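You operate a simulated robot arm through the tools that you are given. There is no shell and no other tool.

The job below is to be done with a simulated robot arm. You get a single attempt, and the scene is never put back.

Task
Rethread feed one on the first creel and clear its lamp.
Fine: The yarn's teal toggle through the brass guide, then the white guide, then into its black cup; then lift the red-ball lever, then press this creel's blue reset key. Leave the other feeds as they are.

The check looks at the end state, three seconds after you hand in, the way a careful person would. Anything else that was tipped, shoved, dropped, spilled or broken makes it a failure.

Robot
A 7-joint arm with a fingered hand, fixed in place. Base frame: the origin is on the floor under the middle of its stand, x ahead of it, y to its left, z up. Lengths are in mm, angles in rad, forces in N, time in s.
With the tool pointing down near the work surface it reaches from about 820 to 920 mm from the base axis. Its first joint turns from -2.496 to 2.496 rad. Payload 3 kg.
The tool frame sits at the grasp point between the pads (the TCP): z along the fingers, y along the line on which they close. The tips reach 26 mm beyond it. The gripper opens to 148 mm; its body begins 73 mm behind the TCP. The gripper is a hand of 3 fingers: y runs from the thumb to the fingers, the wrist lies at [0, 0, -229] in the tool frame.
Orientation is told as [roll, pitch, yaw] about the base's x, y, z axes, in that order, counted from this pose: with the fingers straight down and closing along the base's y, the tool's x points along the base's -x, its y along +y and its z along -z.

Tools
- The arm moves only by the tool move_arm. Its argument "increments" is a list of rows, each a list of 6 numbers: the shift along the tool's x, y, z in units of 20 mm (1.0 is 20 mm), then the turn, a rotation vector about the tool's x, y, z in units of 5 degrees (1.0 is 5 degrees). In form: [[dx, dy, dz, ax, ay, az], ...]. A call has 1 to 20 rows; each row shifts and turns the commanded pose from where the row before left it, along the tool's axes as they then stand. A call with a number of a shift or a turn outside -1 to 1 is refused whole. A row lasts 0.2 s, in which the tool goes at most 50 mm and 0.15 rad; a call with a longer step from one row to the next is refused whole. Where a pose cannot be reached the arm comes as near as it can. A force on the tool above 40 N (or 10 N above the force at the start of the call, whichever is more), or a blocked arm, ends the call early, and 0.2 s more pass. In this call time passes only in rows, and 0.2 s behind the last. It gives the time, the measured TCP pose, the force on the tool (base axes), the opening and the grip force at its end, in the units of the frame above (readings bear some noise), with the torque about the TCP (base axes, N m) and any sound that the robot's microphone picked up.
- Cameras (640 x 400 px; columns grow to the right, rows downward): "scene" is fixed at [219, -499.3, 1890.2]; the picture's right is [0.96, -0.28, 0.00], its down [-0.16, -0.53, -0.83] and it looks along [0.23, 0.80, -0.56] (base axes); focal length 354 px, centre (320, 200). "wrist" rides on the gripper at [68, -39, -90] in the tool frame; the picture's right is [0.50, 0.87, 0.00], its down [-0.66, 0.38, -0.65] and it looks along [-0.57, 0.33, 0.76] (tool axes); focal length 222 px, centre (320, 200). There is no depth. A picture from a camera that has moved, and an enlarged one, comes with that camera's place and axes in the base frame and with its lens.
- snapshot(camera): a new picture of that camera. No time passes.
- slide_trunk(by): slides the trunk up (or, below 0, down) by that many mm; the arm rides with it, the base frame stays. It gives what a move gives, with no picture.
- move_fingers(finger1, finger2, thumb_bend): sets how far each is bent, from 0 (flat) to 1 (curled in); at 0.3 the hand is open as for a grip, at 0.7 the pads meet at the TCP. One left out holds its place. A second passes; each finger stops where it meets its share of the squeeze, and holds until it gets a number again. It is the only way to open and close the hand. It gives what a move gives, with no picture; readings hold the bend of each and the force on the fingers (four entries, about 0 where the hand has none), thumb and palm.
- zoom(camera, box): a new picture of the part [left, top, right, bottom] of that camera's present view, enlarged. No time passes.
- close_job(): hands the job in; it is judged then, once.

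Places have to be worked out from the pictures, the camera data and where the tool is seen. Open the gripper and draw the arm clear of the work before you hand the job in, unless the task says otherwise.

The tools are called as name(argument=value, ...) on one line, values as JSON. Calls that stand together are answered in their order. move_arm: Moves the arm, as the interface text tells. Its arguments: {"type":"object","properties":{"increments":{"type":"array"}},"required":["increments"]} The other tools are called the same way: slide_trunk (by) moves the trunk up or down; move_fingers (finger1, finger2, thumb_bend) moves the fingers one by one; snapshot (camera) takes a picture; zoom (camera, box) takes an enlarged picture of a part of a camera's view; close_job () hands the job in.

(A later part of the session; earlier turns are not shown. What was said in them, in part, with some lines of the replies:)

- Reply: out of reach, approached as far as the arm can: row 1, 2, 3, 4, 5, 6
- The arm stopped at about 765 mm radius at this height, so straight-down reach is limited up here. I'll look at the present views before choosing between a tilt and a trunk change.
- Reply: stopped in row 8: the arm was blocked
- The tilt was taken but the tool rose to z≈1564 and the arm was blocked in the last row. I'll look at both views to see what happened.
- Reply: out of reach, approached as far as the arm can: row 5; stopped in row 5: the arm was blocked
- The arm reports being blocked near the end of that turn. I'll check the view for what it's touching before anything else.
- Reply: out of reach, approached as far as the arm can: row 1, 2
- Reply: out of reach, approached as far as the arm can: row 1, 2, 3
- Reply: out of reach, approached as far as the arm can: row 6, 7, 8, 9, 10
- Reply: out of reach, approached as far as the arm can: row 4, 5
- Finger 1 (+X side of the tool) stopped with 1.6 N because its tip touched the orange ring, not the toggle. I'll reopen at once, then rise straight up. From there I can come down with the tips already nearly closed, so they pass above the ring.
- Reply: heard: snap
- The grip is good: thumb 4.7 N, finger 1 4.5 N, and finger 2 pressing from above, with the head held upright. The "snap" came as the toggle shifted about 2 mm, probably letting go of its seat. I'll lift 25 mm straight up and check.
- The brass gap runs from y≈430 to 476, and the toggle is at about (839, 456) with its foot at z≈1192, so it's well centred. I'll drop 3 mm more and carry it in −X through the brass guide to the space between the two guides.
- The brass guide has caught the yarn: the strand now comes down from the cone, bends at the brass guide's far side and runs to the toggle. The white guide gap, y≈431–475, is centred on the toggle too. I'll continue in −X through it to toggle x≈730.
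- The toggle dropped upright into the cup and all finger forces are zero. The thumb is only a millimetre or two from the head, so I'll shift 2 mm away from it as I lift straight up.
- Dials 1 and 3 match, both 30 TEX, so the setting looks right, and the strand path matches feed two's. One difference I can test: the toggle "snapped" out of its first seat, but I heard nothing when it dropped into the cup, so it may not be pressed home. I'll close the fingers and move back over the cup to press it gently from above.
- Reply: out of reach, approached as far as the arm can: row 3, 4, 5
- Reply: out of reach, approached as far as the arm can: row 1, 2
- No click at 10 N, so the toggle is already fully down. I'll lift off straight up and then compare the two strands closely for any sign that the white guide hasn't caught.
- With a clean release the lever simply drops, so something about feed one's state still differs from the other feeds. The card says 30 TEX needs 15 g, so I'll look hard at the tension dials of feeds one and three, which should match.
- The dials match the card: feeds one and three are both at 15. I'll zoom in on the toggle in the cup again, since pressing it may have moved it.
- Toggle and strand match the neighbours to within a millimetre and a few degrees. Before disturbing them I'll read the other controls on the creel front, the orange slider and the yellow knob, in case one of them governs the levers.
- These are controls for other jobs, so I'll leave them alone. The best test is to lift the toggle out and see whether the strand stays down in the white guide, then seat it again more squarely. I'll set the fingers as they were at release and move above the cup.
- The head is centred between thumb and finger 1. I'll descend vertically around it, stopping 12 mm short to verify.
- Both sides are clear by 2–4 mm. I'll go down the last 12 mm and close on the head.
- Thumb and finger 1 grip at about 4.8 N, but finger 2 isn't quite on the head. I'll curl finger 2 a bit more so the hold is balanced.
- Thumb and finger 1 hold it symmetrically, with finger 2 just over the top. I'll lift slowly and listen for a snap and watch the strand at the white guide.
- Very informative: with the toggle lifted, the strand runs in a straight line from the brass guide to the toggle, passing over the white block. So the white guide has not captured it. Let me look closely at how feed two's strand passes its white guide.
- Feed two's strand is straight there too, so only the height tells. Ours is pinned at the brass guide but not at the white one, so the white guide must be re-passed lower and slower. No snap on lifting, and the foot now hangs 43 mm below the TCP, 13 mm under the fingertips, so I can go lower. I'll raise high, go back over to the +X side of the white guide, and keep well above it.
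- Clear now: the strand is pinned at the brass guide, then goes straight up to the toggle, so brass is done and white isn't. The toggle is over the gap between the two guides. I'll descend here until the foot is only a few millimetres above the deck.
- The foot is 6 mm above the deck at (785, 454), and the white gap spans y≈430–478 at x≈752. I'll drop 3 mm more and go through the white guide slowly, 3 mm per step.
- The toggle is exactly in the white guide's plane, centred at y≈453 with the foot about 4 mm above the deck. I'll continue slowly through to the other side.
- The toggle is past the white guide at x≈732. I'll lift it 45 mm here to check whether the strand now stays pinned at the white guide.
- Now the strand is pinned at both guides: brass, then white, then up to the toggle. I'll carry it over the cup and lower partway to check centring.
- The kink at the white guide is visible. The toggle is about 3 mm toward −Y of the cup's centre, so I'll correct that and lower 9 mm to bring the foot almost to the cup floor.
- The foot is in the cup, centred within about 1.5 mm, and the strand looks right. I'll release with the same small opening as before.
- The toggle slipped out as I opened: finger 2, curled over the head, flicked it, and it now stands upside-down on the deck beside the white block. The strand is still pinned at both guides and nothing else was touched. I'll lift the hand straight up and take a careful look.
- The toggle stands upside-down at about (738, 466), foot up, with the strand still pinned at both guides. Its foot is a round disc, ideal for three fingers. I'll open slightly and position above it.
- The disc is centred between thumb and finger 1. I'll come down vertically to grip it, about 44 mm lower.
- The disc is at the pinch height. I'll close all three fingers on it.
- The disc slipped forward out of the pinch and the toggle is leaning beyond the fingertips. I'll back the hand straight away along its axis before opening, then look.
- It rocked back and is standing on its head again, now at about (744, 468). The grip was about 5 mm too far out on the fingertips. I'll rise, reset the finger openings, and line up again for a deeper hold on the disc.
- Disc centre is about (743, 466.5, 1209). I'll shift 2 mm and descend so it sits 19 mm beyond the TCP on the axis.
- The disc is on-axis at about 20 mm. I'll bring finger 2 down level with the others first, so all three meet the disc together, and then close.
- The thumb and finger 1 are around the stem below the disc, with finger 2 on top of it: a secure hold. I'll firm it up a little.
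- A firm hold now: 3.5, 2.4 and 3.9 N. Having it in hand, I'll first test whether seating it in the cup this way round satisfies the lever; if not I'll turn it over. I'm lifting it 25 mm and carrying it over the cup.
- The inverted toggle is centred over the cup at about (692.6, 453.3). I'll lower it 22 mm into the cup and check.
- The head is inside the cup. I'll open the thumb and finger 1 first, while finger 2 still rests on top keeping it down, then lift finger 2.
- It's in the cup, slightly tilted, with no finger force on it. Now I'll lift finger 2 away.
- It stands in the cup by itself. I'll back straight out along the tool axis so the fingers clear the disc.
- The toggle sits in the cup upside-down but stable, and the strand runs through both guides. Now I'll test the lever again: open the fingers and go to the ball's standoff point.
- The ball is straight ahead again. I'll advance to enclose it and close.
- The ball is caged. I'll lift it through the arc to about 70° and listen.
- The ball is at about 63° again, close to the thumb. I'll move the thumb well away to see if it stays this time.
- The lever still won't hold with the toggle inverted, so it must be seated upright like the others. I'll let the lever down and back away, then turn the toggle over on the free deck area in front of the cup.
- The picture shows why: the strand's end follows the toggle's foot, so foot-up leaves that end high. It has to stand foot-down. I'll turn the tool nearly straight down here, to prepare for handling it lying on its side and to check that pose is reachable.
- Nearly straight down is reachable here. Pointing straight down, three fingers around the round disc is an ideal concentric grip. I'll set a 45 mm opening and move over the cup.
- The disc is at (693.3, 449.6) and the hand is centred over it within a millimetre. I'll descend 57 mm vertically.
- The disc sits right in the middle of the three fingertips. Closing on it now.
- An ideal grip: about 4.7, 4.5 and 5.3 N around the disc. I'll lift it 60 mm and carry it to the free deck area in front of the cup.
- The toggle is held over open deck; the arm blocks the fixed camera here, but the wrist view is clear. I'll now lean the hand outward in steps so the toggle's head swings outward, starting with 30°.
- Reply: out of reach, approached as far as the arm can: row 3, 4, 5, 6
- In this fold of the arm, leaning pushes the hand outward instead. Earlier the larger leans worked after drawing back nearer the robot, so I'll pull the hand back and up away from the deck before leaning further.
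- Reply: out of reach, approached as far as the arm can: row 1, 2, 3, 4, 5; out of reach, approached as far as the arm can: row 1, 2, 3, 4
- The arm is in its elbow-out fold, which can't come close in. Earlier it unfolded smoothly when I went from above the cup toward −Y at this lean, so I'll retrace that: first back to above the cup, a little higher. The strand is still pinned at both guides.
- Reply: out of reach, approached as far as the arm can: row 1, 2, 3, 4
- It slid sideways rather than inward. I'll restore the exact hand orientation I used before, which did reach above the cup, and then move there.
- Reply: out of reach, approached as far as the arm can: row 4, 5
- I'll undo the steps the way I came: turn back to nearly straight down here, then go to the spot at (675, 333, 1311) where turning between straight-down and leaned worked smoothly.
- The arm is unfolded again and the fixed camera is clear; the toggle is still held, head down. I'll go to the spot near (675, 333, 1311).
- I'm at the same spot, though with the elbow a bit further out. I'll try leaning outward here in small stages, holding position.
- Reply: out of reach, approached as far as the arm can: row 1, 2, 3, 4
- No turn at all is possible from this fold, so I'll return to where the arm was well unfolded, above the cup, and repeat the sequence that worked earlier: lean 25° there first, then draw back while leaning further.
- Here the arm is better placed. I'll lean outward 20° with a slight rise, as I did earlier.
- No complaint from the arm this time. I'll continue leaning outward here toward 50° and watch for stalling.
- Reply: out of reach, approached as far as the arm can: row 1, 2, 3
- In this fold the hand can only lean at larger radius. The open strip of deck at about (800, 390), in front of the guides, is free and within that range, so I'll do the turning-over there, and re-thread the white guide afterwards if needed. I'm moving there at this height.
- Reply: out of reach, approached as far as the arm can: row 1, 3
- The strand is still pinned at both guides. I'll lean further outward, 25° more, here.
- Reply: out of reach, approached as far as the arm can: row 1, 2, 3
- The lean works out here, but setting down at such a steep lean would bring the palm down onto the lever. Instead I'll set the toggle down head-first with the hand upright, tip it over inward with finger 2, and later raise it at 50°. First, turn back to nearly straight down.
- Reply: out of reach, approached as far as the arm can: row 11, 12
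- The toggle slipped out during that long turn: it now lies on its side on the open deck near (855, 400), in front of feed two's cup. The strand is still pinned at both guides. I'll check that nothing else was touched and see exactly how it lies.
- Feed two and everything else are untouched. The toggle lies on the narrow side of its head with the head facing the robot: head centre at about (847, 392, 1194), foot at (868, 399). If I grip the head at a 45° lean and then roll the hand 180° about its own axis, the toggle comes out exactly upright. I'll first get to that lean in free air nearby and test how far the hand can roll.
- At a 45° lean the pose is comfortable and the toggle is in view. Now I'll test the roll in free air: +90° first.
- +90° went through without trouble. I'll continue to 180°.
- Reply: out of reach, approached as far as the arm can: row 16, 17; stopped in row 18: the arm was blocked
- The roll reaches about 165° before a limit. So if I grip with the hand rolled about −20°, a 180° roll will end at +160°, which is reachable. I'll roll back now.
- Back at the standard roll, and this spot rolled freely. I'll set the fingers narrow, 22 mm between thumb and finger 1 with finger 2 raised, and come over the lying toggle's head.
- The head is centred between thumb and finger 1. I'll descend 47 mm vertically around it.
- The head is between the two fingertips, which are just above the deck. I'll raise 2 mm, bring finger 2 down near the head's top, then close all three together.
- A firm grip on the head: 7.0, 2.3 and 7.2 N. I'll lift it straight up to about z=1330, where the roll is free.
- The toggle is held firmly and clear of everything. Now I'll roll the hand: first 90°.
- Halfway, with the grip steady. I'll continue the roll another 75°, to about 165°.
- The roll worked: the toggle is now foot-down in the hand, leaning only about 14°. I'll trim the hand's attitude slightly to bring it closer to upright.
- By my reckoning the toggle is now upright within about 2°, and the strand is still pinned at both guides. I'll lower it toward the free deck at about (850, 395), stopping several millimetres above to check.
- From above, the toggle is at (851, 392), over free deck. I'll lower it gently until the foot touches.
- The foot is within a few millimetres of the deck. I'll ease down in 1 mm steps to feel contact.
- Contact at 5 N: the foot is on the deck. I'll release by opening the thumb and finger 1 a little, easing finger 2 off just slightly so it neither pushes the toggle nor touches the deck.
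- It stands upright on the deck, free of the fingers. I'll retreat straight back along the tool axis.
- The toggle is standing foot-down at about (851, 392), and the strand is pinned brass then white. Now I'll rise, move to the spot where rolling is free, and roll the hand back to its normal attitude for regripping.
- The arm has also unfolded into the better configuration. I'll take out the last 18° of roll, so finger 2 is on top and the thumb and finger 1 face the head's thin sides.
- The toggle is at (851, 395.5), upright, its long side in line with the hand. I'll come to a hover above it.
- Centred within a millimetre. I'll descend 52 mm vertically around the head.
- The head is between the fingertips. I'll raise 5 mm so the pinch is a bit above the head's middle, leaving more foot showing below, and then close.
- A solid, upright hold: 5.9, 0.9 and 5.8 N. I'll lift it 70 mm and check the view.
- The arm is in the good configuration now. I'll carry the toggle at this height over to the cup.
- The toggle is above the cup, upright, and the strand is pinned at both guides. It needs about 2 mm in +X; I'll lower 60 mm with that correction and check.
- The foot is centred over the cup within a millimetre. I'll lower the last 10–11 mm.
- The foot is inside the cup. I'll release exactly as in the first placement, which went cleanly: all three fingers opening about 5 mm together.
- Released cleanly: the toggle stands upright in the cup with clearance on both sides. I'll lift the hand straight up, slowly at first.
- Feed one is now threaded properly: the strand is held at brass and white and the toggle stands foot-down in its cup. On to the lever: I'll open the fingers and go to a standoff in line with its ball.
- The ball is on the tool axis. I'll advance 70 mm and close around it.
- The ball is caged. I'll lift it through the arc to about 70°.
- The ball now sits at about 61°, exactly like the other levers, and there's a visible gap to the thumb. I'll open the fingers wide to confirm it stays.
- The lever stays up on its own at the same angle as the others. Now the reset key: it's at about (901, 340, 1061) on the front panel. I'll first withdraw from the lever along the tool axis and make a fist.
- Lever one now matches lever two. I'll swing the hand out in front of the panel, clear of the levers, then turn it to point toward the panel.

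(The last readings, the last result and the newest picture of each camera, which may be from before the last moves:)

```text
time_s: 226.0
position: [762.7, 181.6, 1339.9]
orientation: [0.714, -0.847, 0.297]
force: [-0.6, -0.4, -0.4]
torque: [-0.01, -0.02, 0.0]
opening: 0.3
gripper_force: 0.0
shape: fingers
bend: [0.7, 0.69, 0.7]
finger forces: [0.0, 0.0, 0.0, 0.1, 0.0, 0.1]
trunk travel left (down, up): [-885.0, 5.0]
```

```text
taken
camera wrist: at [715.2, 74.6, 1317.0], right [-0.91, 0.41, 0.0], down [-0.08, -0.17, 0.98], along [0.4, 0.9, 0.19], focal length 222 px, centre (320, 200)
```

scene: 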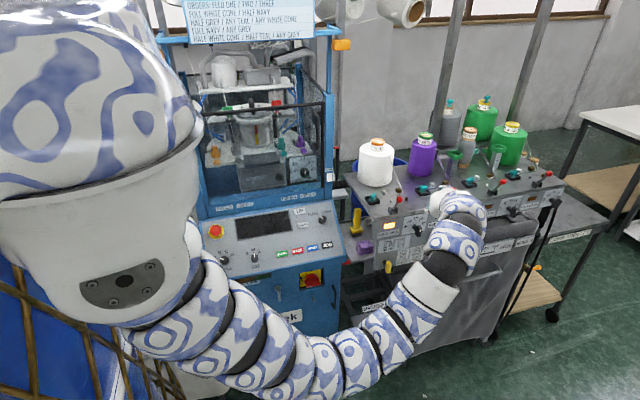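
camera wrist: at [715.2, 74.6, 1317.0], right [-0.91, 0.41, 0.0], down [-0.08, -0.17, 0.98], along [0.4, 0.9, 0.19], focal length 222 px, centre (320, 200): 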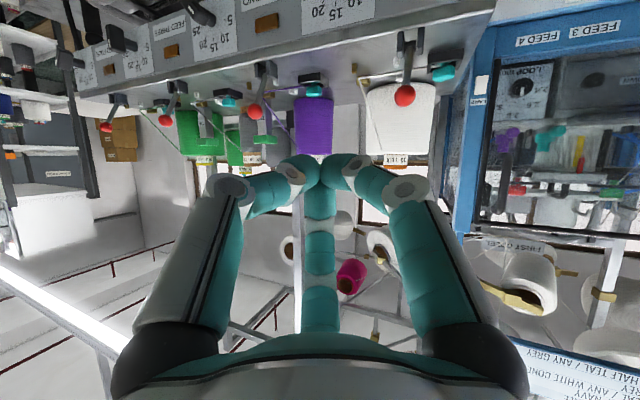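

I notice a sign reading something like "FIRST CREEL" in the background. I must be sure which creel that refers to, so I'll zoom in on it.

zoom(camera="wrist", box=[450, 220, 600, 330])

zoom(camera="wrist", box=[320, 0, 460, 180])

zoom(camera="wrist", box=[460, 0, 640, 240])

zoom(camera="scene", box=[180, 0, 430, 110])

```text
3.64 times, centred on (525, 275) of wrist
camera zoom: at [715.2, 74.6, 1317.0], right [-0.91, 0.41, 0.0], down [-0.08, -0.17, 0.98], along [0.4, 0.9, 0.19], focal length 808 px, centre (-426, -73)
```

zoom: 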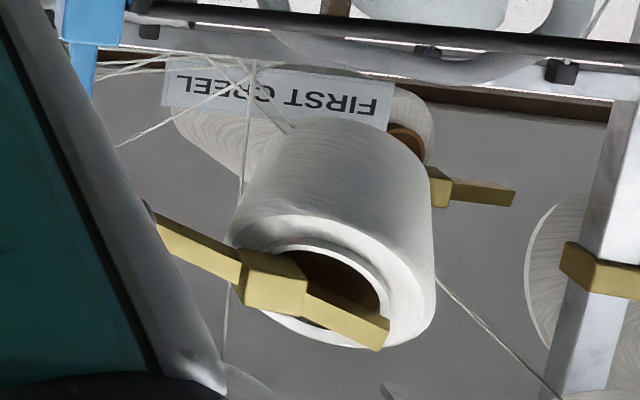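

```text
2.22 times, centred on (390, 90) of wrist
camera zoom: at [715.2, 74.6, 1317.0], right [-0.91, 0.41, 0.0], down [-0.08, -0.17, 0.98], along [0.4, 0.9, 0.19], focal length 494 px, centre (164, 444)
```

zoom: 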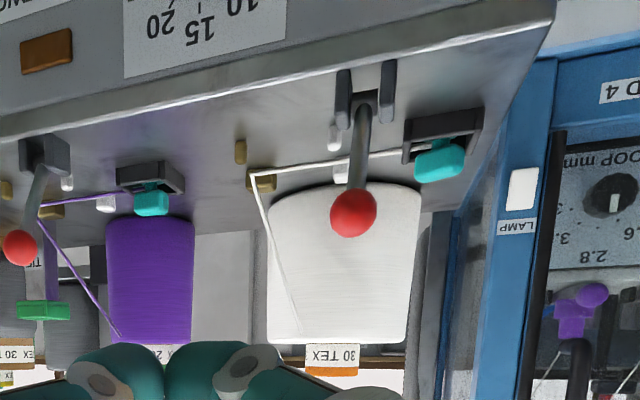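

```text
1.67 times, centred on (550, 120) of wrist
camera zoom: at [715.2, 74.6, 1317.0], right [-0.91, 0.41, 0.0], down [-0.08, -0.17, 0.98], along [0.4, 0.9, 0.19], focal length 370 px, centre (-63, 333)
```

zoom: 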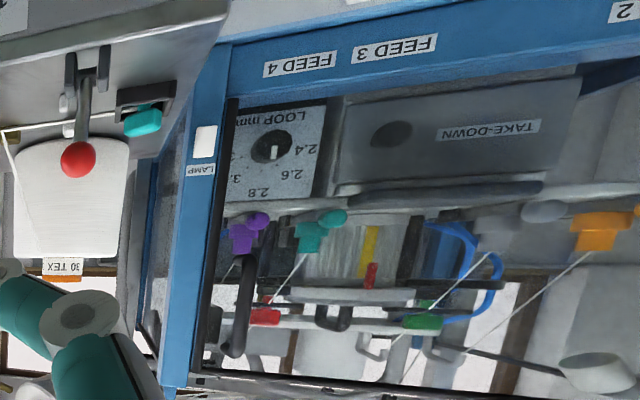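

```text
2.56 times, centred on (305, 55) of scene
camera zoom: at [219.0, -499.3, 1890.2], right [0.96, -0.28, 0.0], down [-0.16, -0.53, -0.83], along [0.23, 0.8, -0.56], focal length 907 px, centre (358, 571)
```

zoom: 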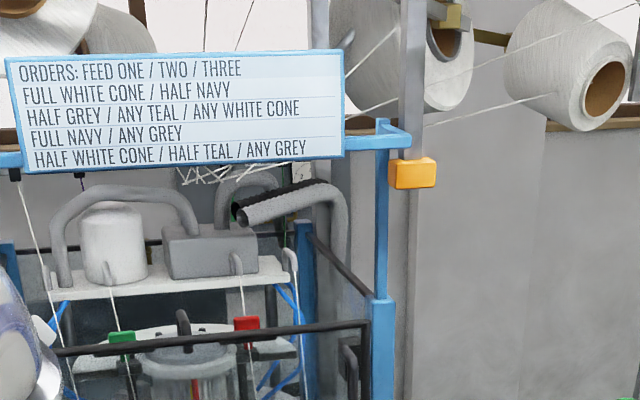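

The sign hangs on the rack behind, and all the details named in the job (brass and white guides, black cups, red-ball levers, blue reset) belong to this creel, whose feed-one lamp is the lit one. I'll continue to the reset key, moving down in front of the panel in two stages.

move_arm(increments=[[0.341, -0.575, 0.81, 0, 0, 0], [0.341, -0.575, 0.81, 0, 0, 0], [0.341, -0.575, 0.81, 0, 0, 0], [0.341, -0.575, 0.81, 0, 0, 0], [0.341, -0.575, 0.81, 0, 0, 0], [0.341, -0.575, 0.81, 0, 0, 0], [0.341, -0.575, 0.81, 0, 0, 0]])

snapshot(camera="wrist")

snapshot(camera="scene")

```text
time_s: 227.6
position: [827.2, 214.1, 1212.4]
orientation: [0.717, -0.845, 0.291]
force: [0.7, -0.5, 0.4]
torque: [0.03, -0.01, 0.01]
opening: 0.1
gripper_force: 0.0
shape: fingers
bend: [0.7, 0.69, 0.7]
finger forces: [0.0, 0.1, 0.0, 0.0, 0.0, 0.0]
trunk travel left (down, up): [-885.0, 5.0]
```

```text
taken
camera wrist: at [779.6, 108.7, 1188.7], right [-0.91, 0.41, 0.0], down [-0.07, -0.17, 0.98], along [0.4, 0.9, 0.19], focal length 222 px, centre (320, 200)
```

wrist: 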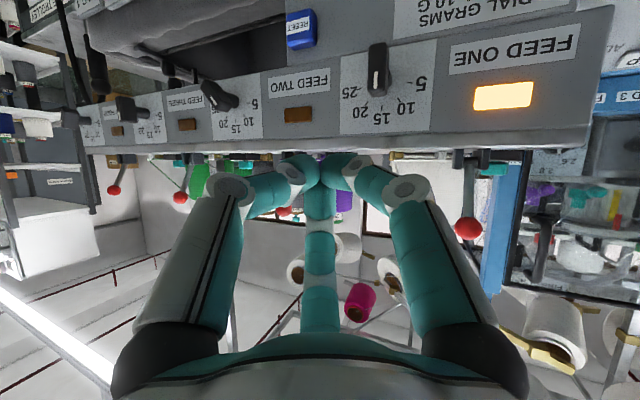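

```text
taken
```

scene: 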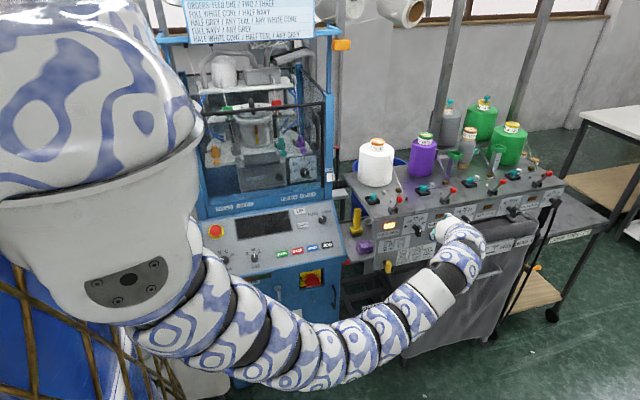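

The reset key is now in the wrist view. I'll zoom in to fix its position precisely.

zoom(camera="wrist", box=[260, 0, 400, 110])

zoom(camera="scene", box=[410, 210, 470, 255])

```text
3.64 times, centred on (330, 55) of wrist
camera zoom: at [779.6, 108.7, 1188.7], right [-0.91, 0.41, 0.0], down [-0.07, -0.17, 0.98], along [0.4, 0.9, 0.19], focal length 808 px, centre (284, 727)
```

zoom: 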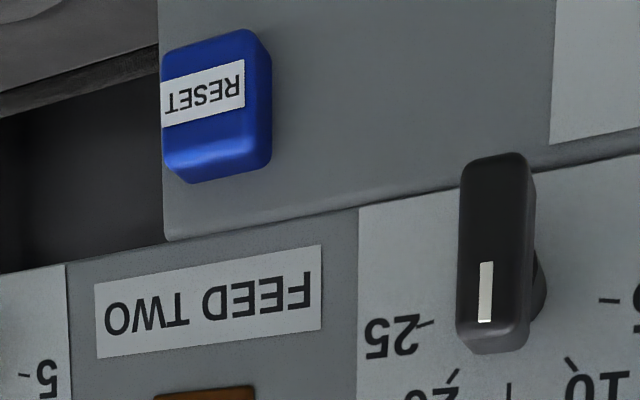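

```text
8.89 times, centred on (440, 232) of scene
camera zoom: at [219.0, -499.3, 1890.2], right [0.96, -0.28, 0.0], down [-0.16, -0.53, -0.83], along [0.23, 0.8, -0.56], focal length 3148 px, centre (-747, -89)
```

zoom: 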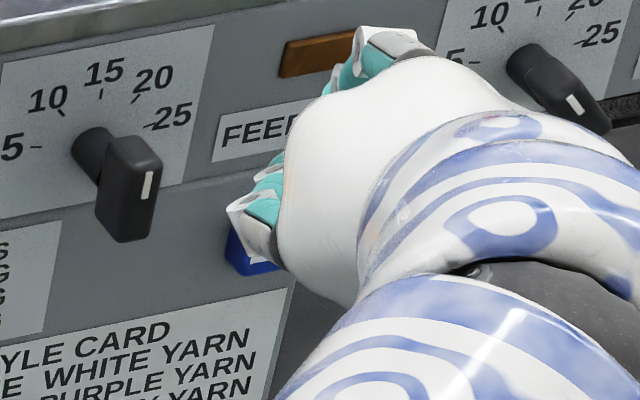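

The key's face centre is near (904, 338, 1056). I'll move to a staging point about 45 mm in front of it.

move_arm(increments=[[0.43, -0.564, 0.895, 0, 0, 0], [0.43, -0.564, 0.895, 0, 0, 0], [0.43, -0.564, 0.895, 0, 0, 0], [0.43, -0.564, 0.895, 0, 0, 0], [0.43, -0.564, 0.895, 0, 0, 0], [0.43, -0.564, 0.895, 0, 0, 0], [0.43, -0.564, 0.895, 0, 0, 0], [0.43, -0.564, 0.895, 0, 0, 0]])

snapshot(camera="wrist")

zoom(camera="scene", box=[400, 200, 500, 275])

```text
time_s: 229.4
position: [896.4, 260.5, 1053.4]
orientation: [0.713, -0.849, 0.292]
force: [1.1, 0.1, 0.2]
torque: [0.0, 0.0, 0.0]
opening: 0.0
gripper_force: 0.1
shape: fingers
bend: [0.7, 0.69, 0.7]
finger forces: [0.0, 0.0, 0.0, 0.1, 0.0, 0.0]
out of reach, approached as far as the arm can: row 8
trunk travel left (down, up): [-885.0, 5.0]
```

```text
taken
camera wrist: at [847.9, 154.0, 1031.0], right [-0.91, 0.41, 0.0], down [-0.08, -0.17, 0.98], along [0.4, 0.9, 0.19], focal length 222 px, centre (320, 200)
```

wrist: 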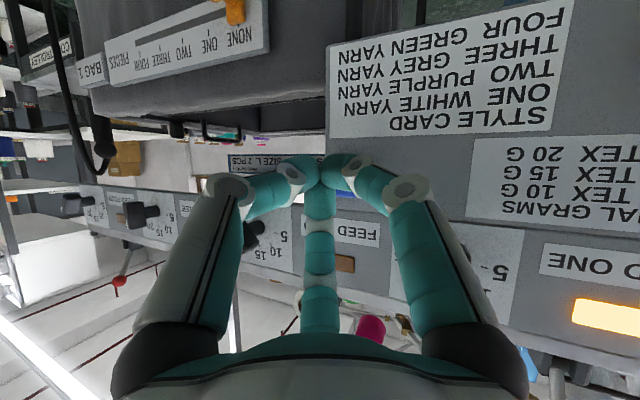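

```text
5.33 times, centred on (450, 238) of scene
camera zoom: at [219.0, -499.3, 1890.2], right [0.96, -0.28, 0.0], down [-0.16, -0.53, -0.83], along [0.23, 0.8, -0.56], focal length 1889 px, centre (-373, 0)
```

zoom: 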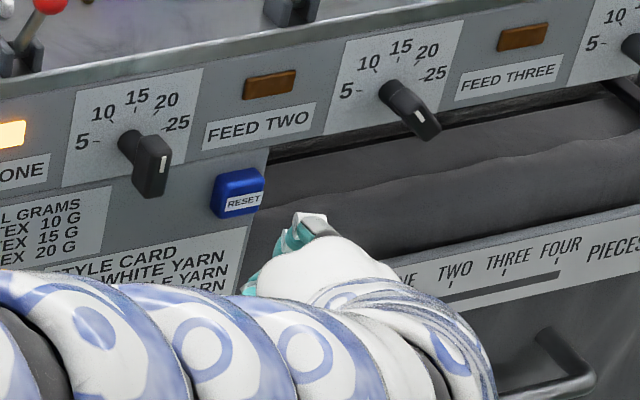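

I'm at the staging point. I'll zoom in on the fist and the bit of blue visible behind it.

zoom(camera="wrist", box=[260, 120, 400, 230])

zoom(camera="scene", box=[430, 225, 470, 255])

```text
3.64 times, centred on (330, 175) of wrist
camera zoom: at [847.9, 154.0, 1031.0], right [-0.91, 0.41, 0.0], down [-0.08, -0.17, 0.98], along [0.4, 0.9, 0.19], focal length 808 px, centre (284, 291)
```

zoom: 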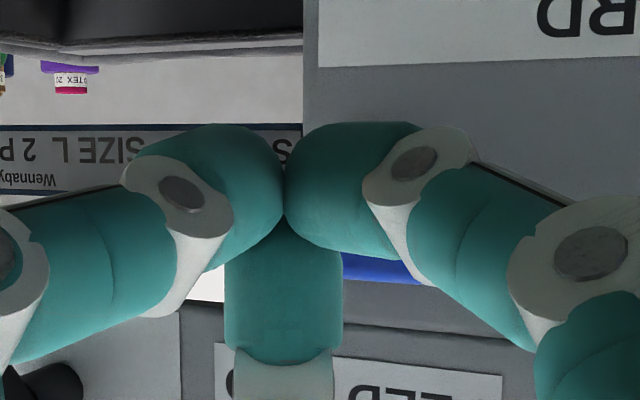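

```text
13.33 times, centred on (450, 240) of scene
camera zoom: at [219.0, -499.3, 1890.2], right [0.96, -0.28, 0.0], down [-0.16, -0.53, -0.83], along [0.23, 0.8, -0.56], focal length 4722 px, centre (-1413, -333)
```

zoom: 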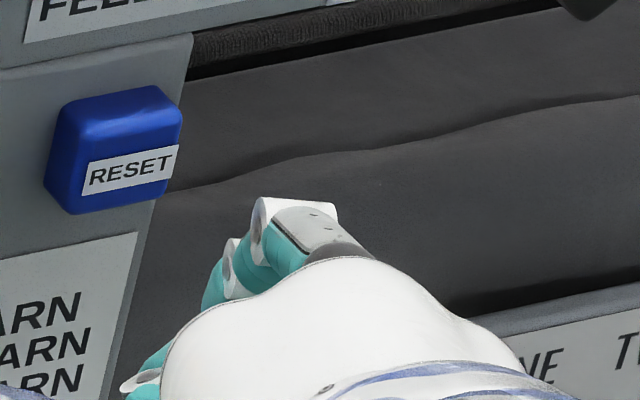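

Combining the views puts the key's face centre at about (908, 342, 1051). I'll correct the line and close half the remaining distance.

move_arm(increments=[[-0.03, 0.21, 0.63, 0, 0, 0], [-0.03, 0.21, 0.63, 0, 0, 0]])

zoom(camera="wrist", box=[260, 120, 400, 230])

zoom(camera="scene", box=[430, 220, 470, 250])

```text
time_s: 230.0
position: [889.2, 279.3, 1054.9]
orientation: [0.717, -0.847, 0.291]
force: [0.4, 0.1, 0.0]
torque: [-0.02, 0.0, 0.01]
opening: 0.2
gripper_force: 0.1
shape: fingers
bend: [0.7, 0.69, 0.7]
finger forces: [0.0, 0.0, 0.0, 0.0, 0.1, 0.0]
out of reach, approached as far as the arm can: row 1, 2
trunk travel left (down, up): [-885.0, 5.0]
```

```text
3.64 times, centred on (330, 175) of wrist
camera zoom: at [841.4, 171.5, 1031.4], right [-0.91, 0.41, 0.0], down [-0.08, -0.17, 0.98], along [0.4, 0.9, 0.19], focal length 808 px, centre (284, 291)
```

zoom: 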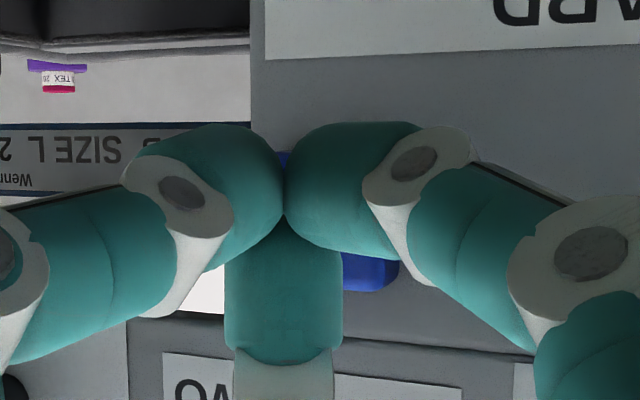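

```text
13.33 times, centred on (450, 235) of scene
camera zoom: at [219.0, -499.3, 1890.2], right [0.96, -0.28, 0.0], down [-0.16, -0.53, -0.83], along [0.23, 0.8, -0.56], focal length 4722 px, centre (-1413, -267)
```

zoom: 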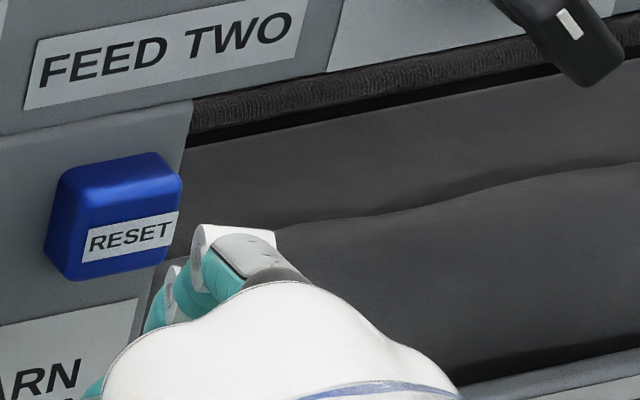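

The arm is at its reach limit with this hand direction. Pointing the hand more outward and flatter (azimuth 57°, 75° off vertical) gives more reach and still clears the dial knob. I'll back off slightly and turn.

move_arm(increments=[[0.1, -0.4, -0.6, 0, 0, 0], [0, 0, 0, -0.04, -0.845, 0.225], [0, 0, 0, -0.04, -0.845, 0.225], [0, 0, 0, -0.04, -0.845, 0.225], [0, 0, 0, -0.04, -0.845, 0.225]])

zoom(camera="wrist", box=[240, 80, 420, 230])

zoom(camera="scene", box=[390, 200, 490, 275])

```text
time_s: 231.2
position: [889.1, 264.7, 1058.7]
orientation: [1.042, -0.963, -0.1]
force: [-0.9, -0.1, -0.4]
torque: [0.01, 0.01, -0.02]
opening: 0.1
gripper_force: 0.1
shape: fingers
bend: [0.7, 0.69, 0.7]
finger forces: [0.0, 0.1, 0.0, 0.0, 0.0, 0.0]
out of reach, approached as far as the arm can: row 5
trunk travel left (down, up): [-885.0, 5.0]
```

```text
2.67 times, centred on (330, 155) of wrist
camera zoom: at [831.9, 172.2, 1011.0], right [-0.85, 0.53, 0.02], down [-0.2, -0.35, 0.91], along [0.49, 0.77, 0.41], focal length 592 px, centre (293, 320)
```

zoom: 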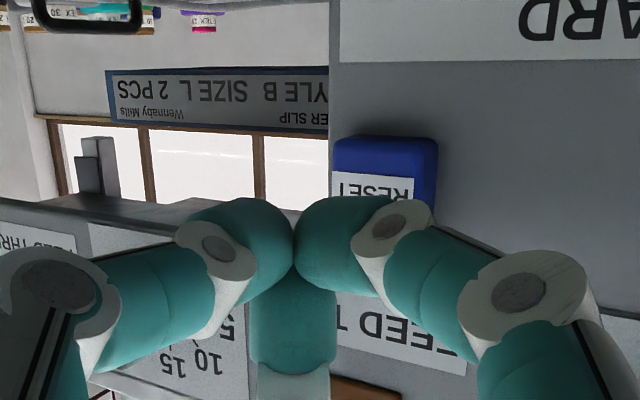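

```text
5.33 times, centred on (440, 238) of scene
camera zoom: at [219.0, -499.3, 1890.2], right [0.96, -0.28, 0.0], down [-0.16, -0.53, -0.83], along [0.23, 0.8, -0.56], focal length 1889 px, centre (-320, 0)
```

zoom: 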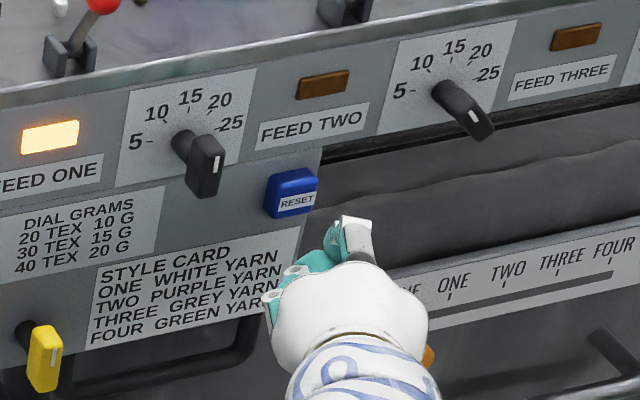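

Now the key is clearly visible past the fingertips, with its face centre at (907, 340, 1051). I'll try advancing toward it along this line.

move_arm(increments=[[-0.025, 0.105, 0.643, 0, 0, 0], [-0.025, 0.105, 0.643, 0, 0, 0], [-0.025, 0.105, 0.643, 0, 0, 0]])

zoom(camera="wrist", box=[240, 80, 420, 230])

```text
time_s: 232.0
position: [894.3, 294.4, 1084.3]
orientation: [1.093, -0.972, -0.166]
force: [0.3, 0.0, 0.2]
torque: [0.01, 0.02, -0.02]
opening: 0.0
gripper_force: 0.0
shape: fingers
bend: [0.7, 0.69, 0.7]
finger forces: [0.1, 0.0, 0.0, 0.0, 0.0, 0.0]
out of reach, approached as far as the arm can: row 1, 2, 3
trunk travel left (down, up): [-885.0, 5.0]
```

```text
2.67 times, centred on (330, 155) of wrist
camera zoom: at [835.3, 205.2, 1032.4], right [-0.84, 0.54, 0.02], down [-0.22, -0.38, 0.9], along [0.5, 0.75, 0.44], focal length 592 px, centre (293, 320)
```

zoom: 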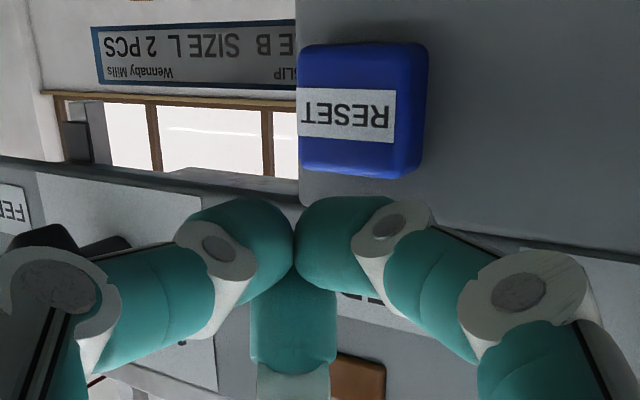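

The reach limit pushed the hand upward rather than forward; the shoulder is too high for this key. Lowering the trunk will fix that. I'll back away from the panel first, then slide the trunk down 110 mm.

move_arm(increments=[[0, 0, -0.9, 0, 0, 0], [0, 0, -0.9, 0, 0, 0], [0, 0, -0.9, 0, 0, 0]])

slide_trunk(by=-60)

snapshot(camera="scene")

snapshot(camera="wrist")

```text
time_s: 232.8
position: [866.9, 250.6, 1098.8]
orientation: [1.096, -0.968, -0.165]
force: [-0.2, 0.6, -0.4]
torque: [0.0, -0.01, 0.01]
opening: 0.0
gripper_force: 0.1
shape: fingers
bend: [0.7, 0.69, 0.7]
finger forces: [0.1, 0.1, 0.1, 0.0, 0.0, 0.0]
trunk travel left (down, up): [-885.0, 5.0]
```

```text
time_s: 233.8
position: [866.6, 251.2, 1037.7]
orientation: [1.093, -0.971, -0.162]
force: [0.3, 0.5, 0.6]
torque: [-0.01, -0.03, 0.04]
opening: 0.1
gripper_force: 0.0
shape: fingers
bend: [0.7, 0.69, 0.7]
finger forces: [0.1, 0.0, 0.0, 0.1, 0.0, 0.1]
trunk travel left (down, up): [-825.0, 65.0]
```

```text
taken
```

scene: 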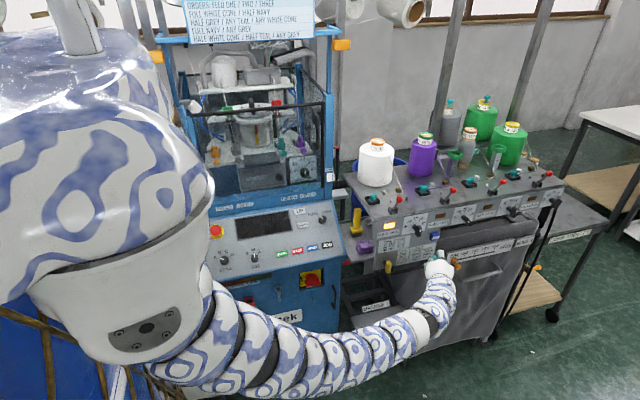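

```text
taken
camera wrist: at [807.3, 161.4, 985.9], right [-0.84, 0.54, 0.02], down [-0.22, -0.38, 0.9], along [0.5, 0.75, 0.44], focal length 222 px, centre (320, 200)
```

wrist: 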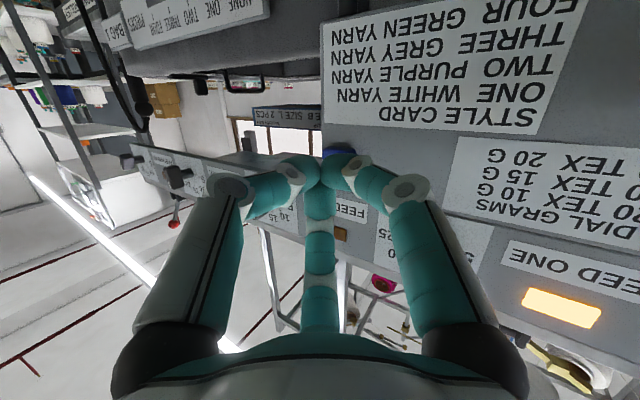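

The trunk is 60 mm lower and the hand is in front of the panel, clear of everything. I'll advance to about 15 mm short of the key.

move_arm(increments=[[-0.354, 0.106, 0.666, 0, 0, 0], [-0.354, 0.106, 0.666, 0, 0, 0], [-0.354, 0.106, 0.666, 0, 0, 0], [-0.354, 0.106, 0.666, 0, 0, 0]])

zoom(camera="wrist", box=[240, 80, 420, 230])

zoom(camera="scene", box=[400, 210, 480, 270])

```text
time_s: 234.8
position: [904.3, 297.1, 1052.1]
orientation: [1.093, -0.971, -0.164]
force: [-0.3, -0.2, 0.3]
torque: [0.0, 0.0, -0.04]
opening: 0.1
gripper_force: 0.1
shape: fingers
bend: [0.7, 0.69, 0.7]
finger forces: [0.0, 0.1, 0.0, 0.0, 0.1, 0.0]
trunk travel left (down, up): [-825.0, 65.0]
```

```text
2.67 times, centred on (330, 155) of wrist
camera zoom: at [845.0, 207.1, 1000.2], right [-0.84, 0.54, 0.02], down [-0.22, -0.38, 0.9], along [0.5, 0.75, 0.43], focal length 592 px, centre (293, 320)
```

zoom: 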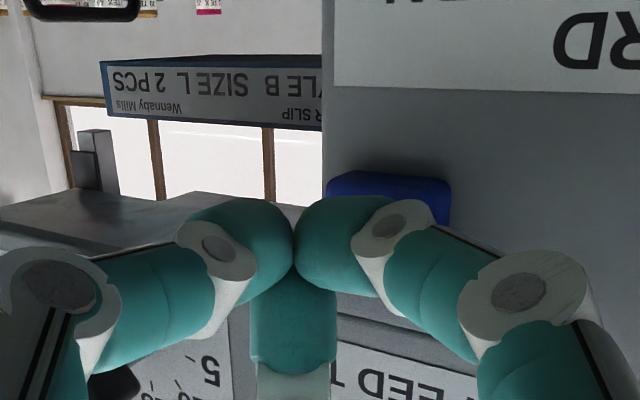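

```text
6.67 times, centred on (440, 240) of scene
camera zoom: at [219.0, -499.3, 1890.2], right [0.96, -0.28, 0.0], down [-0.16, -0.53, -0.83], along [0.23, 0.8, -0.56], focal length 2361 px, centre (-480, -67)
```

zoom: 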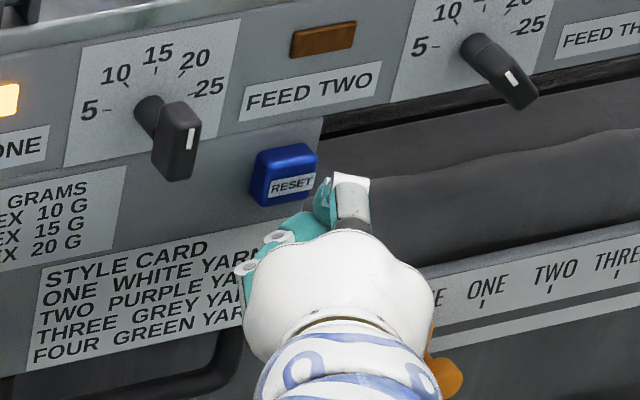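

The fingertips are about 15 mm in front of the key and lined up. I'll advance straight toward the panel in small steps until I feel it.

move_arm(increments=[[0.027, 0.172, 0.245, 0, 0, 0], [0.023, 0.143, 0.204, 0, 0, 0]])

zoom(camera="scene", box=[415, 215, 465, 255])

```text
time_s: 235.4
position: [903.9, 308.1, 1052.9]
orientation: [1.092, -0.971, -0.163]
force: [0.2, 0.0, 0.3]
torque: [-0.02, 0.0, 0.01]
opening: 0.2
gripper_force: 0.0
shape: fingers
bend: [0.7, 0.69, 0.7]
finger forces: [0.0, 0.0, 0.0, 0.1, 0.0, 0.1]
trunk travel left (down, up): [-825.0, 65.0]
```

```text
10.00 times, centred on (440, 235) of scene
camera zoom: at [219.0, -499.3, 1890.2], right [0.96, -0.28, 0.0], down [-0.16, -0.53, -0.83], along [0.23, 0.8, -0.56], focal length 3541 px, centre (-880, -150)
```

zoom: 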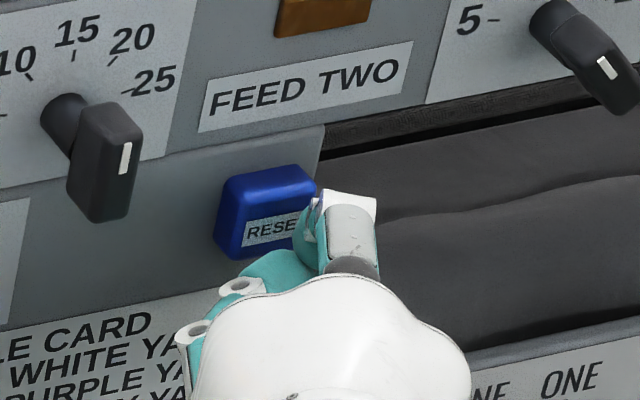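

The fingertips are a little too far right and low relative to the key's face. I'll shift 8 mm left and 8 mm up before pressing.

move_arm(increments=[[-0.12, 0.375, -0.43, 0, 0, 0]])

zoom(camera="scene", box=[415, 215, 465, 255])

zoom(camera="wrist", box=[240, 80, 420, 230])

```text
time_s: 235.8
position: [896.4, 304.1, 1062.1]
orientation: [1.095, -0.973, -0.166]
force: [-0.2, 1.0, -0.8]
torque: [0.02, 0.02, -0.01]
opening: 0.1
gripper_force: 0.1
shape: fingers
bend: [0.7, 0.69, 0.7]
finger forces: [0.0, 0.0, 0.0, 0.0, 0.0, 0.0]
trunk travel left (down, up): [-825.0, 65.0]
```

```text
10.00 times, centred on (440, 235) of scene
camera zoom: at [219.0, -499.3, 1890.2], right [0.96, -0.28, 0.0], down [-0.16, -0.53, -0.83], along [0.23, 0.8, -0.56], focal length 3541 px, centre (-880, -150)
```

zoom: 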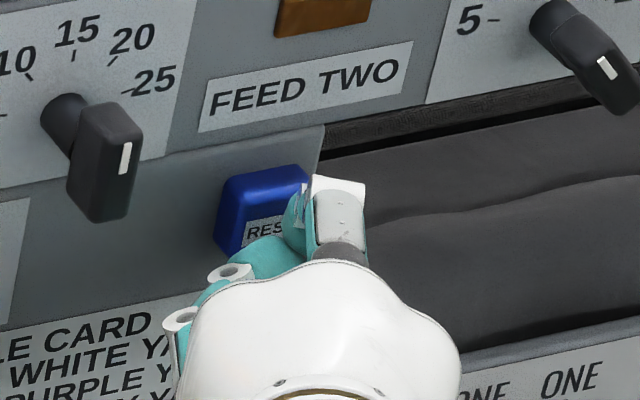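

```text
2.67 times, centred on (330, 155) of wrist
camera zoom: at [837.3, 215.8, 1009.8], right [-0.84, 0.54, 0.02], down [-0.22, -0.38, 0.9], along [0.49, 0.75, 0.44], focal length 592 px, centre (293, 320)
```

zoom: 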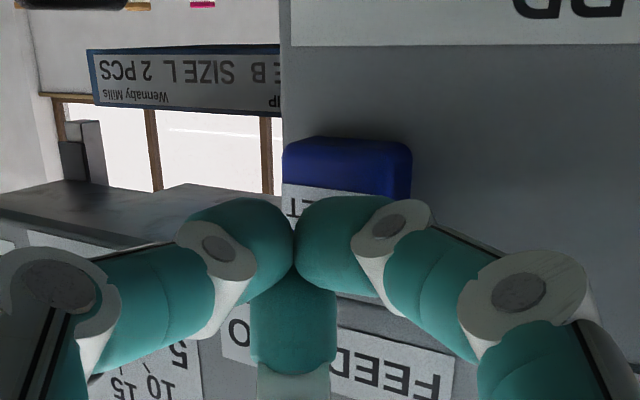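

Lined up better now. I'll push toward the panel, first 6 mm and then in small steps.

move_arm(increments=[[0.014, 0.086, 0.122, 0, 0, 0], [0.014, 0.086, 0.122, 0, 0, 0], [0.009, 0.057, 0.082, 0, 0, 0]])

```text
time_s: 236.6
position: [896.8, 312.7, 1059.4]
orientation: [1.093, -0.97, -0.165]
force: [-0.4, 0.4, -0.1]
torque: [0.01, 0.0, -0.01]
opening: 0.0
gripper_force: 0.0
shape: fingers
bend: [0.7, 0.69, 0.7]
finger forces: [0.0, 0.0, 0.0, 0.0, 0.0, 0.0]
trunk travel left (down, up): [-825.0, 65.0]
```

move_arm(increments=[[0.009, 0.057, 0.082, 0, 0, 0], [0.009, 0.057, 0.082, 0, 0, 0], [0.009, 0.057, 0.082, 0, 0, 0]])

zoom(camera="scene", box=[400, 205, 470, 255])

```text
time_s: 237.4
position: [895.9, 318.2, 1059.3]
orientation: [1.093, -0.972, -0.165]
force: [-0.6, -1.1, 0.1]
torque: [-0.01, 0.0, -0.01]
opening: 0.0
gripper_force: 0.7
shape: fingers
bend: [0.7, 0.69, 0.7]
finger forces: [1.5, 0.0, 0.0, 0.0, 0.0, 0.0]
trunk travel left (down, up): [-825.0, 65.0]
```

```text
8.00 times, centred on (435, 230) of scene
camera zoom: at [219.0, -499.3, 1890.2], right [0.96, -0.28, 0.0], down [-0.16, -0.53, -0.83], along [0.23, 0.8, -0.56], focal length 2833 px, centre (-600, -40)
```

zoom: 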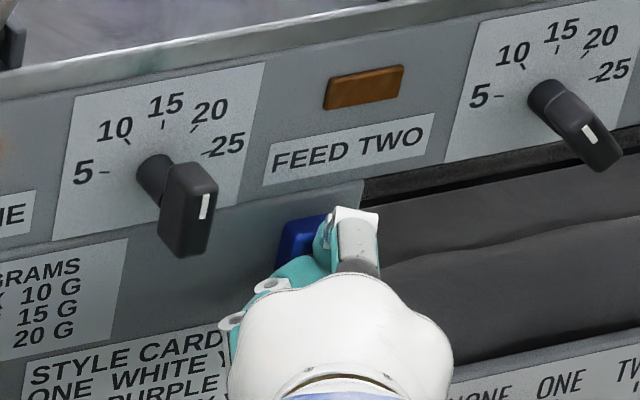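

Finger 1 has touched the key at 1.5 N. I'll press on in 1.5–2 mm steps and listen.

move_arm(increments=[[0.008, 0.05, 0.072, 0, 0, 0], [0.008, 0.05, 0.072, 0, 0, 0], [0.008, 0.05, 0.072, 0, 0, 0]])

zoom(camera="scene", box=[370, 200, 470, 255])

```text
time_s: 238.2
position: [895.6, 323.0, 1059.7]
orientation: [1.094, -0.971, -0.165]
force: [0.6, -3.0, -0.2]
torque: [0.0, -0.01, 0.0]
opening: 0.0
gripper_force: 2.5
shape: fingers
bend: [0.7, 0.7, 0.7]
finger forces: [3.3, 1.9, 0.0, 0.0, 0.1, 0.0]
trunk travel left (down, up): [-825.0, 65.0]
heard: click
```

```text
6.40 times, centred on (420, 228) of scene
camera zoom: at [219.0, -499.3, 1890.2], right [0.96, -0.28, 0.0], down [-0.16, -0.53, -0.83], along [0.23, 0.8, -0.56], focal length 2266 px, centre (-320, 24)
```

zoom: 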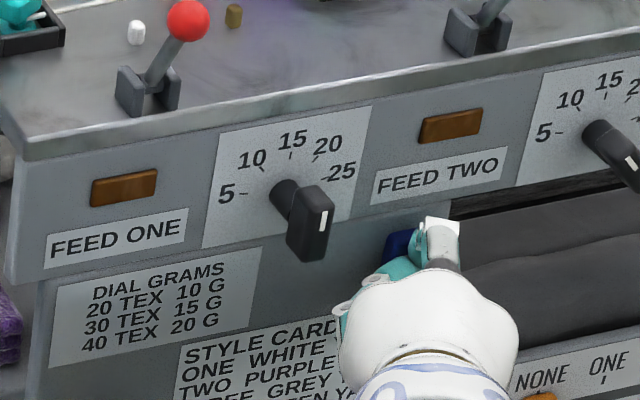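

A click, and the feed-one lamp has gone out, matching the others. I'll back straight away from the key.

move_arm(increments=[[-0.045, -0.286, -0.41, 0, 0, 0], [-0.09, -0.572, -0.815, 0, 0, 0], [-0.09, -0.572, -0.815, 0, 0, 0], [-0.09, -0.572, -0.815, 0, 0, 0], [-0.09, -0.572, -0.815, 0, 0, 0]])

zoom(camera="scene", box=[345, 165, 485, 265])

snapshot(camera="scene")

```text
time_s: 239.4
position: [895.5, 232.2, 1058.7]
orientation: [1.091, -0.973, -0.164]
force: [-0.9, 0.4, -0.1]
torque: [0.03, 0.0, -0.02]
opening: 0.0
gripper_force: 0.1
shape: fingers
bend: [0.7, 0.7, 0.7]
finger forces: [0.1, 0.1, 0.0, 0.0, 0.0, 0.0]
trunk travel left (down, up): [-825.0, 65.0]
```

```text
4.00 times, centred on (415, 215) of scene
camera zoom: at [219.0, -499.3, 1890.2], right [0.96, -0.28, 0.0], down [-0.16, -0.53, -0.83], along [0.23, 0.8, -0.56], focal length 1416 px, centre (-60, 140)
```

zoom: 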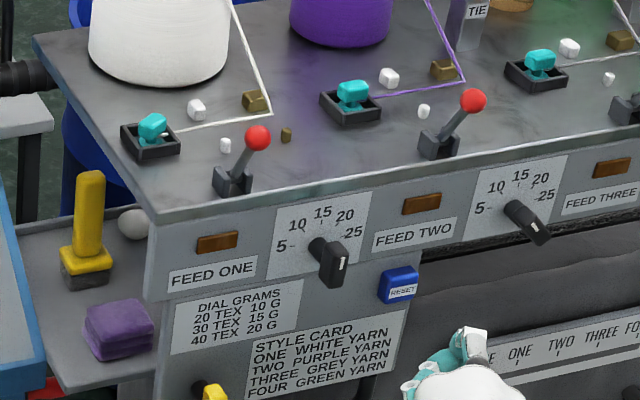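

```text
taken
```

scene: 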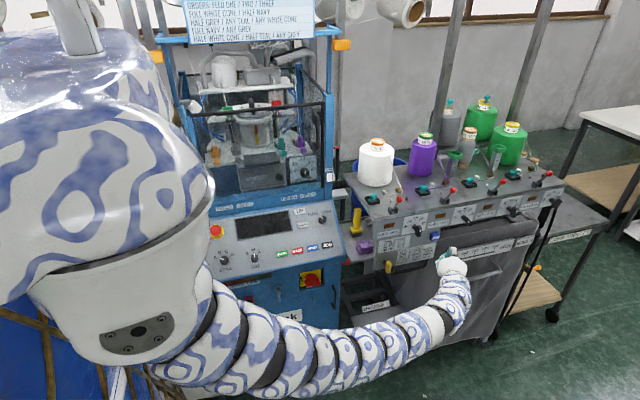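

Everything matches: lamp out, lever up, toggle in its cup, dials unchanged. I'll draw the arm well clear of the work and open the hand.

move_arm(increments=[[-0.186, 0.044, -0.974, 0, 0, 0], [-0.186, 0.044, -0.974, 0, 0, 0], [-0.186, 0.044, -0.974, 0, 0, 0], [-0.186, 0.044, -0.974, 0, 0, 0], [-0.186, 0.044, -0.974, 0, 0, 0], [-0.186, 0.044, -0.974, 0, 0, 0], [-0.186, 0.044, -0.974, 0, 0, 0]])

move_fingers(finger1=0.3, finger2=0.3, thumb_bend=0.3)

snapshot(camera="scene")

zoom(camera="scene", box=[345, 120, 485, 240])

zoom(camera="scene", box=[350, 170, 420, 225])

zoom(camera="scene", box=[430, 90, 580, 240])

```text
time_s: 241.0
position: [835.6, 123.8, 1118.9]
orientation: [1.094, -0.97, -0.163]
force: [-0.3, -0.3, 0.5]
torque: [-0.06, 0.0, 0.03]
opening: 0.0
gripper_force: 0.0
shape: fingers
bend: [0.7, 0.7, 0.7]
finger forces: [0.1, 0.0, 0.0, 0.1, 0.0, 0.0]
trunk travel left (down, up): [-825.0, 65.0]
```

```text
time_s: 242.0
position: [834.6, 124.4, 1119.7]
orientation: [1.093, -0.969, -0.164]
force: [-0.2, -0.6, 0.6]
torque: [0.01, 0.0, 0.0]
opening: 126.3
gripper_force: 0.1
shape: fingers
bend: [0.3, 0.3, 0.3]
finger forces: [0.0, 0.0, 0.0, 0.0, 0.1, 0.1]
trunk travel left (down, up): [-825.0, 65.0]
```

```text
taken
```

scene: 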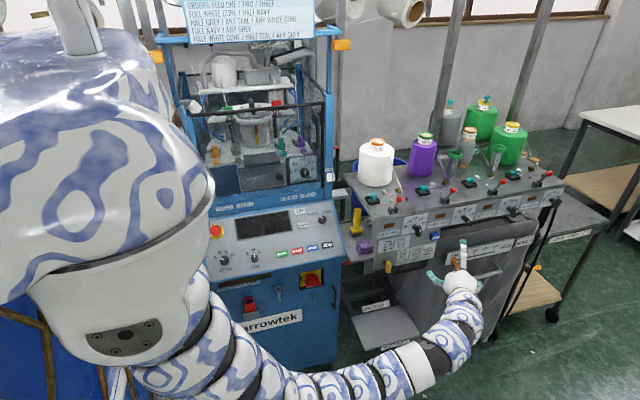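

```text
3.33 times, centred on (415, 180) of scene
camera zoom: at [219.0, -499.3, 1890.2], right [0.96, -0.28, 0.0], down [-0.16, -0.53, -0.83], along [0.23, 0.8, -0.56], focal length 1180 px, centre (3, 267)
```

zoom: 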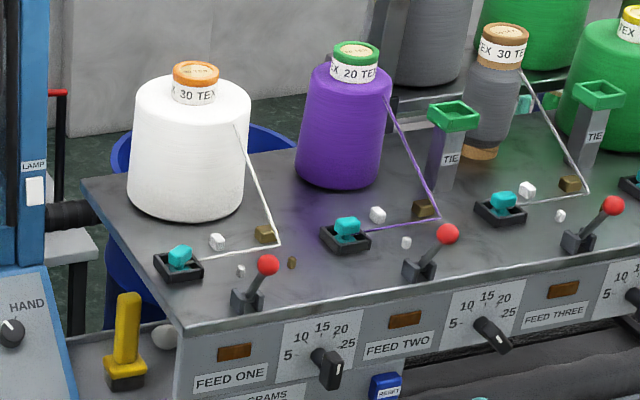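

```text
7.27 times, centred on (385, 198) of scene
camera zoom: at [219.0, -499.3, 1890.2], right [0.96, -0.28, 0.0], down [-0.16, -0.53, -0.83], along [0.23, 0.8, -0.56], focal length 2576 px, centre (-153, 218)
```

zoom: 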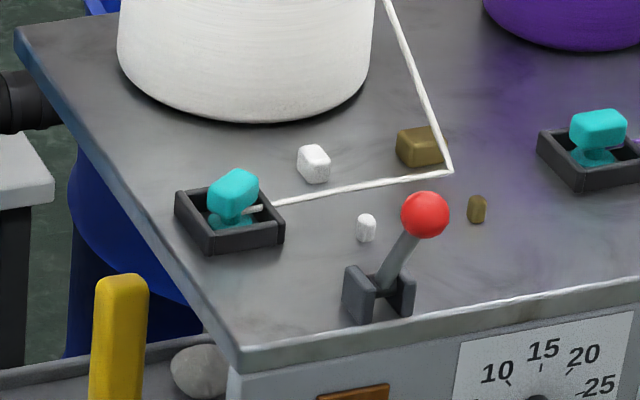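

```text
2.67 times, centred on (505, 165) of scene
camera zoom: at [219.0, -499.3, 1890.2], right [0.96, -0.28, 0.0], down [-0.16, -0.53, -0.83], along [0.23, 0.8, -0.56], focal length 944 px, centre (-173, 293)
```

zoom: 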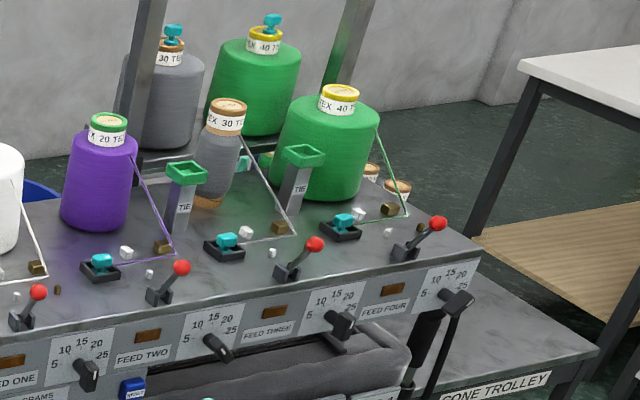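

All four feeds look right: lamps out, levers up, strands and toggles in place. I'll draw the hand back a bit further and check the slider and lower front before handing in.

move_arm(increments=[[0.1, 0, -0.95, 0, 0, 0], [0.1, 0, -0.95, 0, 0, 0], [0.1, 0, -0.95, 0, 0, 0], [0.1, 0, -0.95, 0, 0, 0], [0.1, 0, -0.95, 0, 0, 0]])

zoom(camera="scene", box=[340, 200, 560, 340])

zoom(camera="scene", box=[340, 160, 480, 250])

```text
time_s: 243.2
position: [779.9, 45.5, 1136.4]
orientation: [1.095, -0.974, -0.167]
force: [0.0, 0.1, -0.3]
torque: [-0.03, 0.01, -0.02]
opening: 126.6
gripper_force: 0.1
shape: fingers
bend: [0.3, 0.3, 0.3]
finger forces: [0.0, 0.0, 0.0, 0.0, 0.0, 0.0]
trunk travel left (down, up): [-825.0, 65.0]
```

```text
2.86 times, centred on (450, 270) of scene
camera zoom: at [219.0, -499.3, 1890.2], right [0.96, -0.28, 0.0], down [-0.16, -0.53, -0.83], along [0.23, 0.8, -0.56], focal length 1012 px, centre (-51, 0)
```

zoom: 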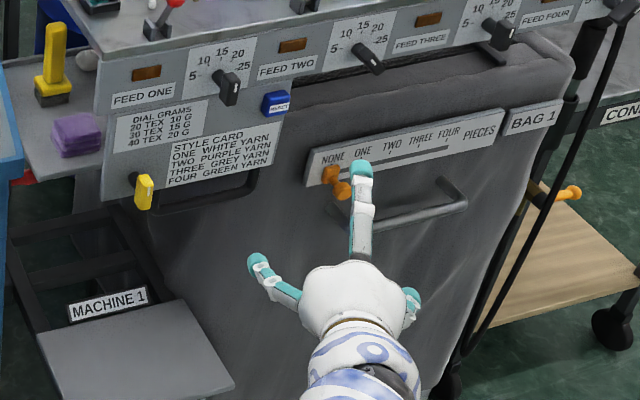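

```text
4.44 times, centred on (410, 205) of scene
camera zoom: at [219.0, -499.3, 1890.2], right [0.96, -0.28, 0.0], down [-0.16, -0.53, -0.83], along [0.23, 0.8, -0.56], focal length 1574 px, centre (-80, 178)
```

zoom: 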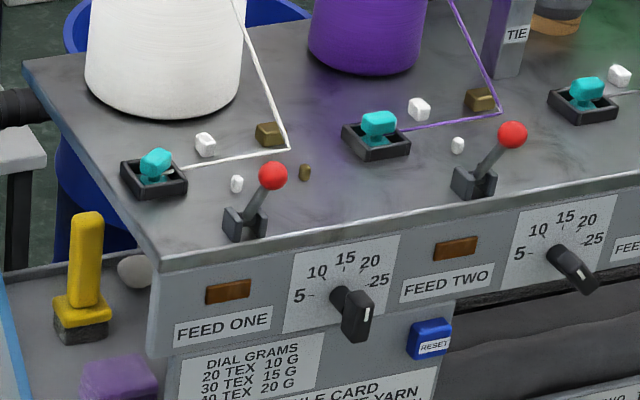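

The slider is still at NONE, the dials and yellow knob are as they were, and feeds two to four are untouched. Feed one is threaded brass then white, with its toggle upright in the cup, lever up and lamp out. The hand is open and clear, so I'm handing the job in.

close_job()

```text
The job is handed in.
```

Feed one on the first creel is rethreaded and its lamp is out. I've handed the job in, but I haven't seen the check's result.

- **Yarn:** it runs from the white cone through the brass guide, then the white guide. The teal toggle stands upright in its black cup.
- **Lever:** the red-ball lever is up, stays there on its own, and sits at the same angle as the other three.
- **Reset:** I pressed the blue reset key, heard a click, and the feed-one lamp went out.
- **Rest of the creel:** feeds two to four, the dials, the slider and the yellow knob look unchanged in the last pictures.

It did not go cleanly:

- **White guide missed:** on the first pass the white guide didn't catch the yarn, so the lever wouldn't hold. I lifted the toggle out again and went through the white guide lower and slower.
- **Toggle dropped:** while I was reseating it, the toggle flipped out of the hand onto the deck. Later I dropped it on the deck again, near feed two's cup. I saw no damage to it, and nothing else was knocked over or moved.
- **Light contact:** early on, one fingertip touched the white cone's orange ring with about 1.6 N. The cone didn't visibly move.

The toggle sits in its cup turned about 30° compared with the others. I left the trunk 60 mm lower than it started, with the hand open and clear of the creel.
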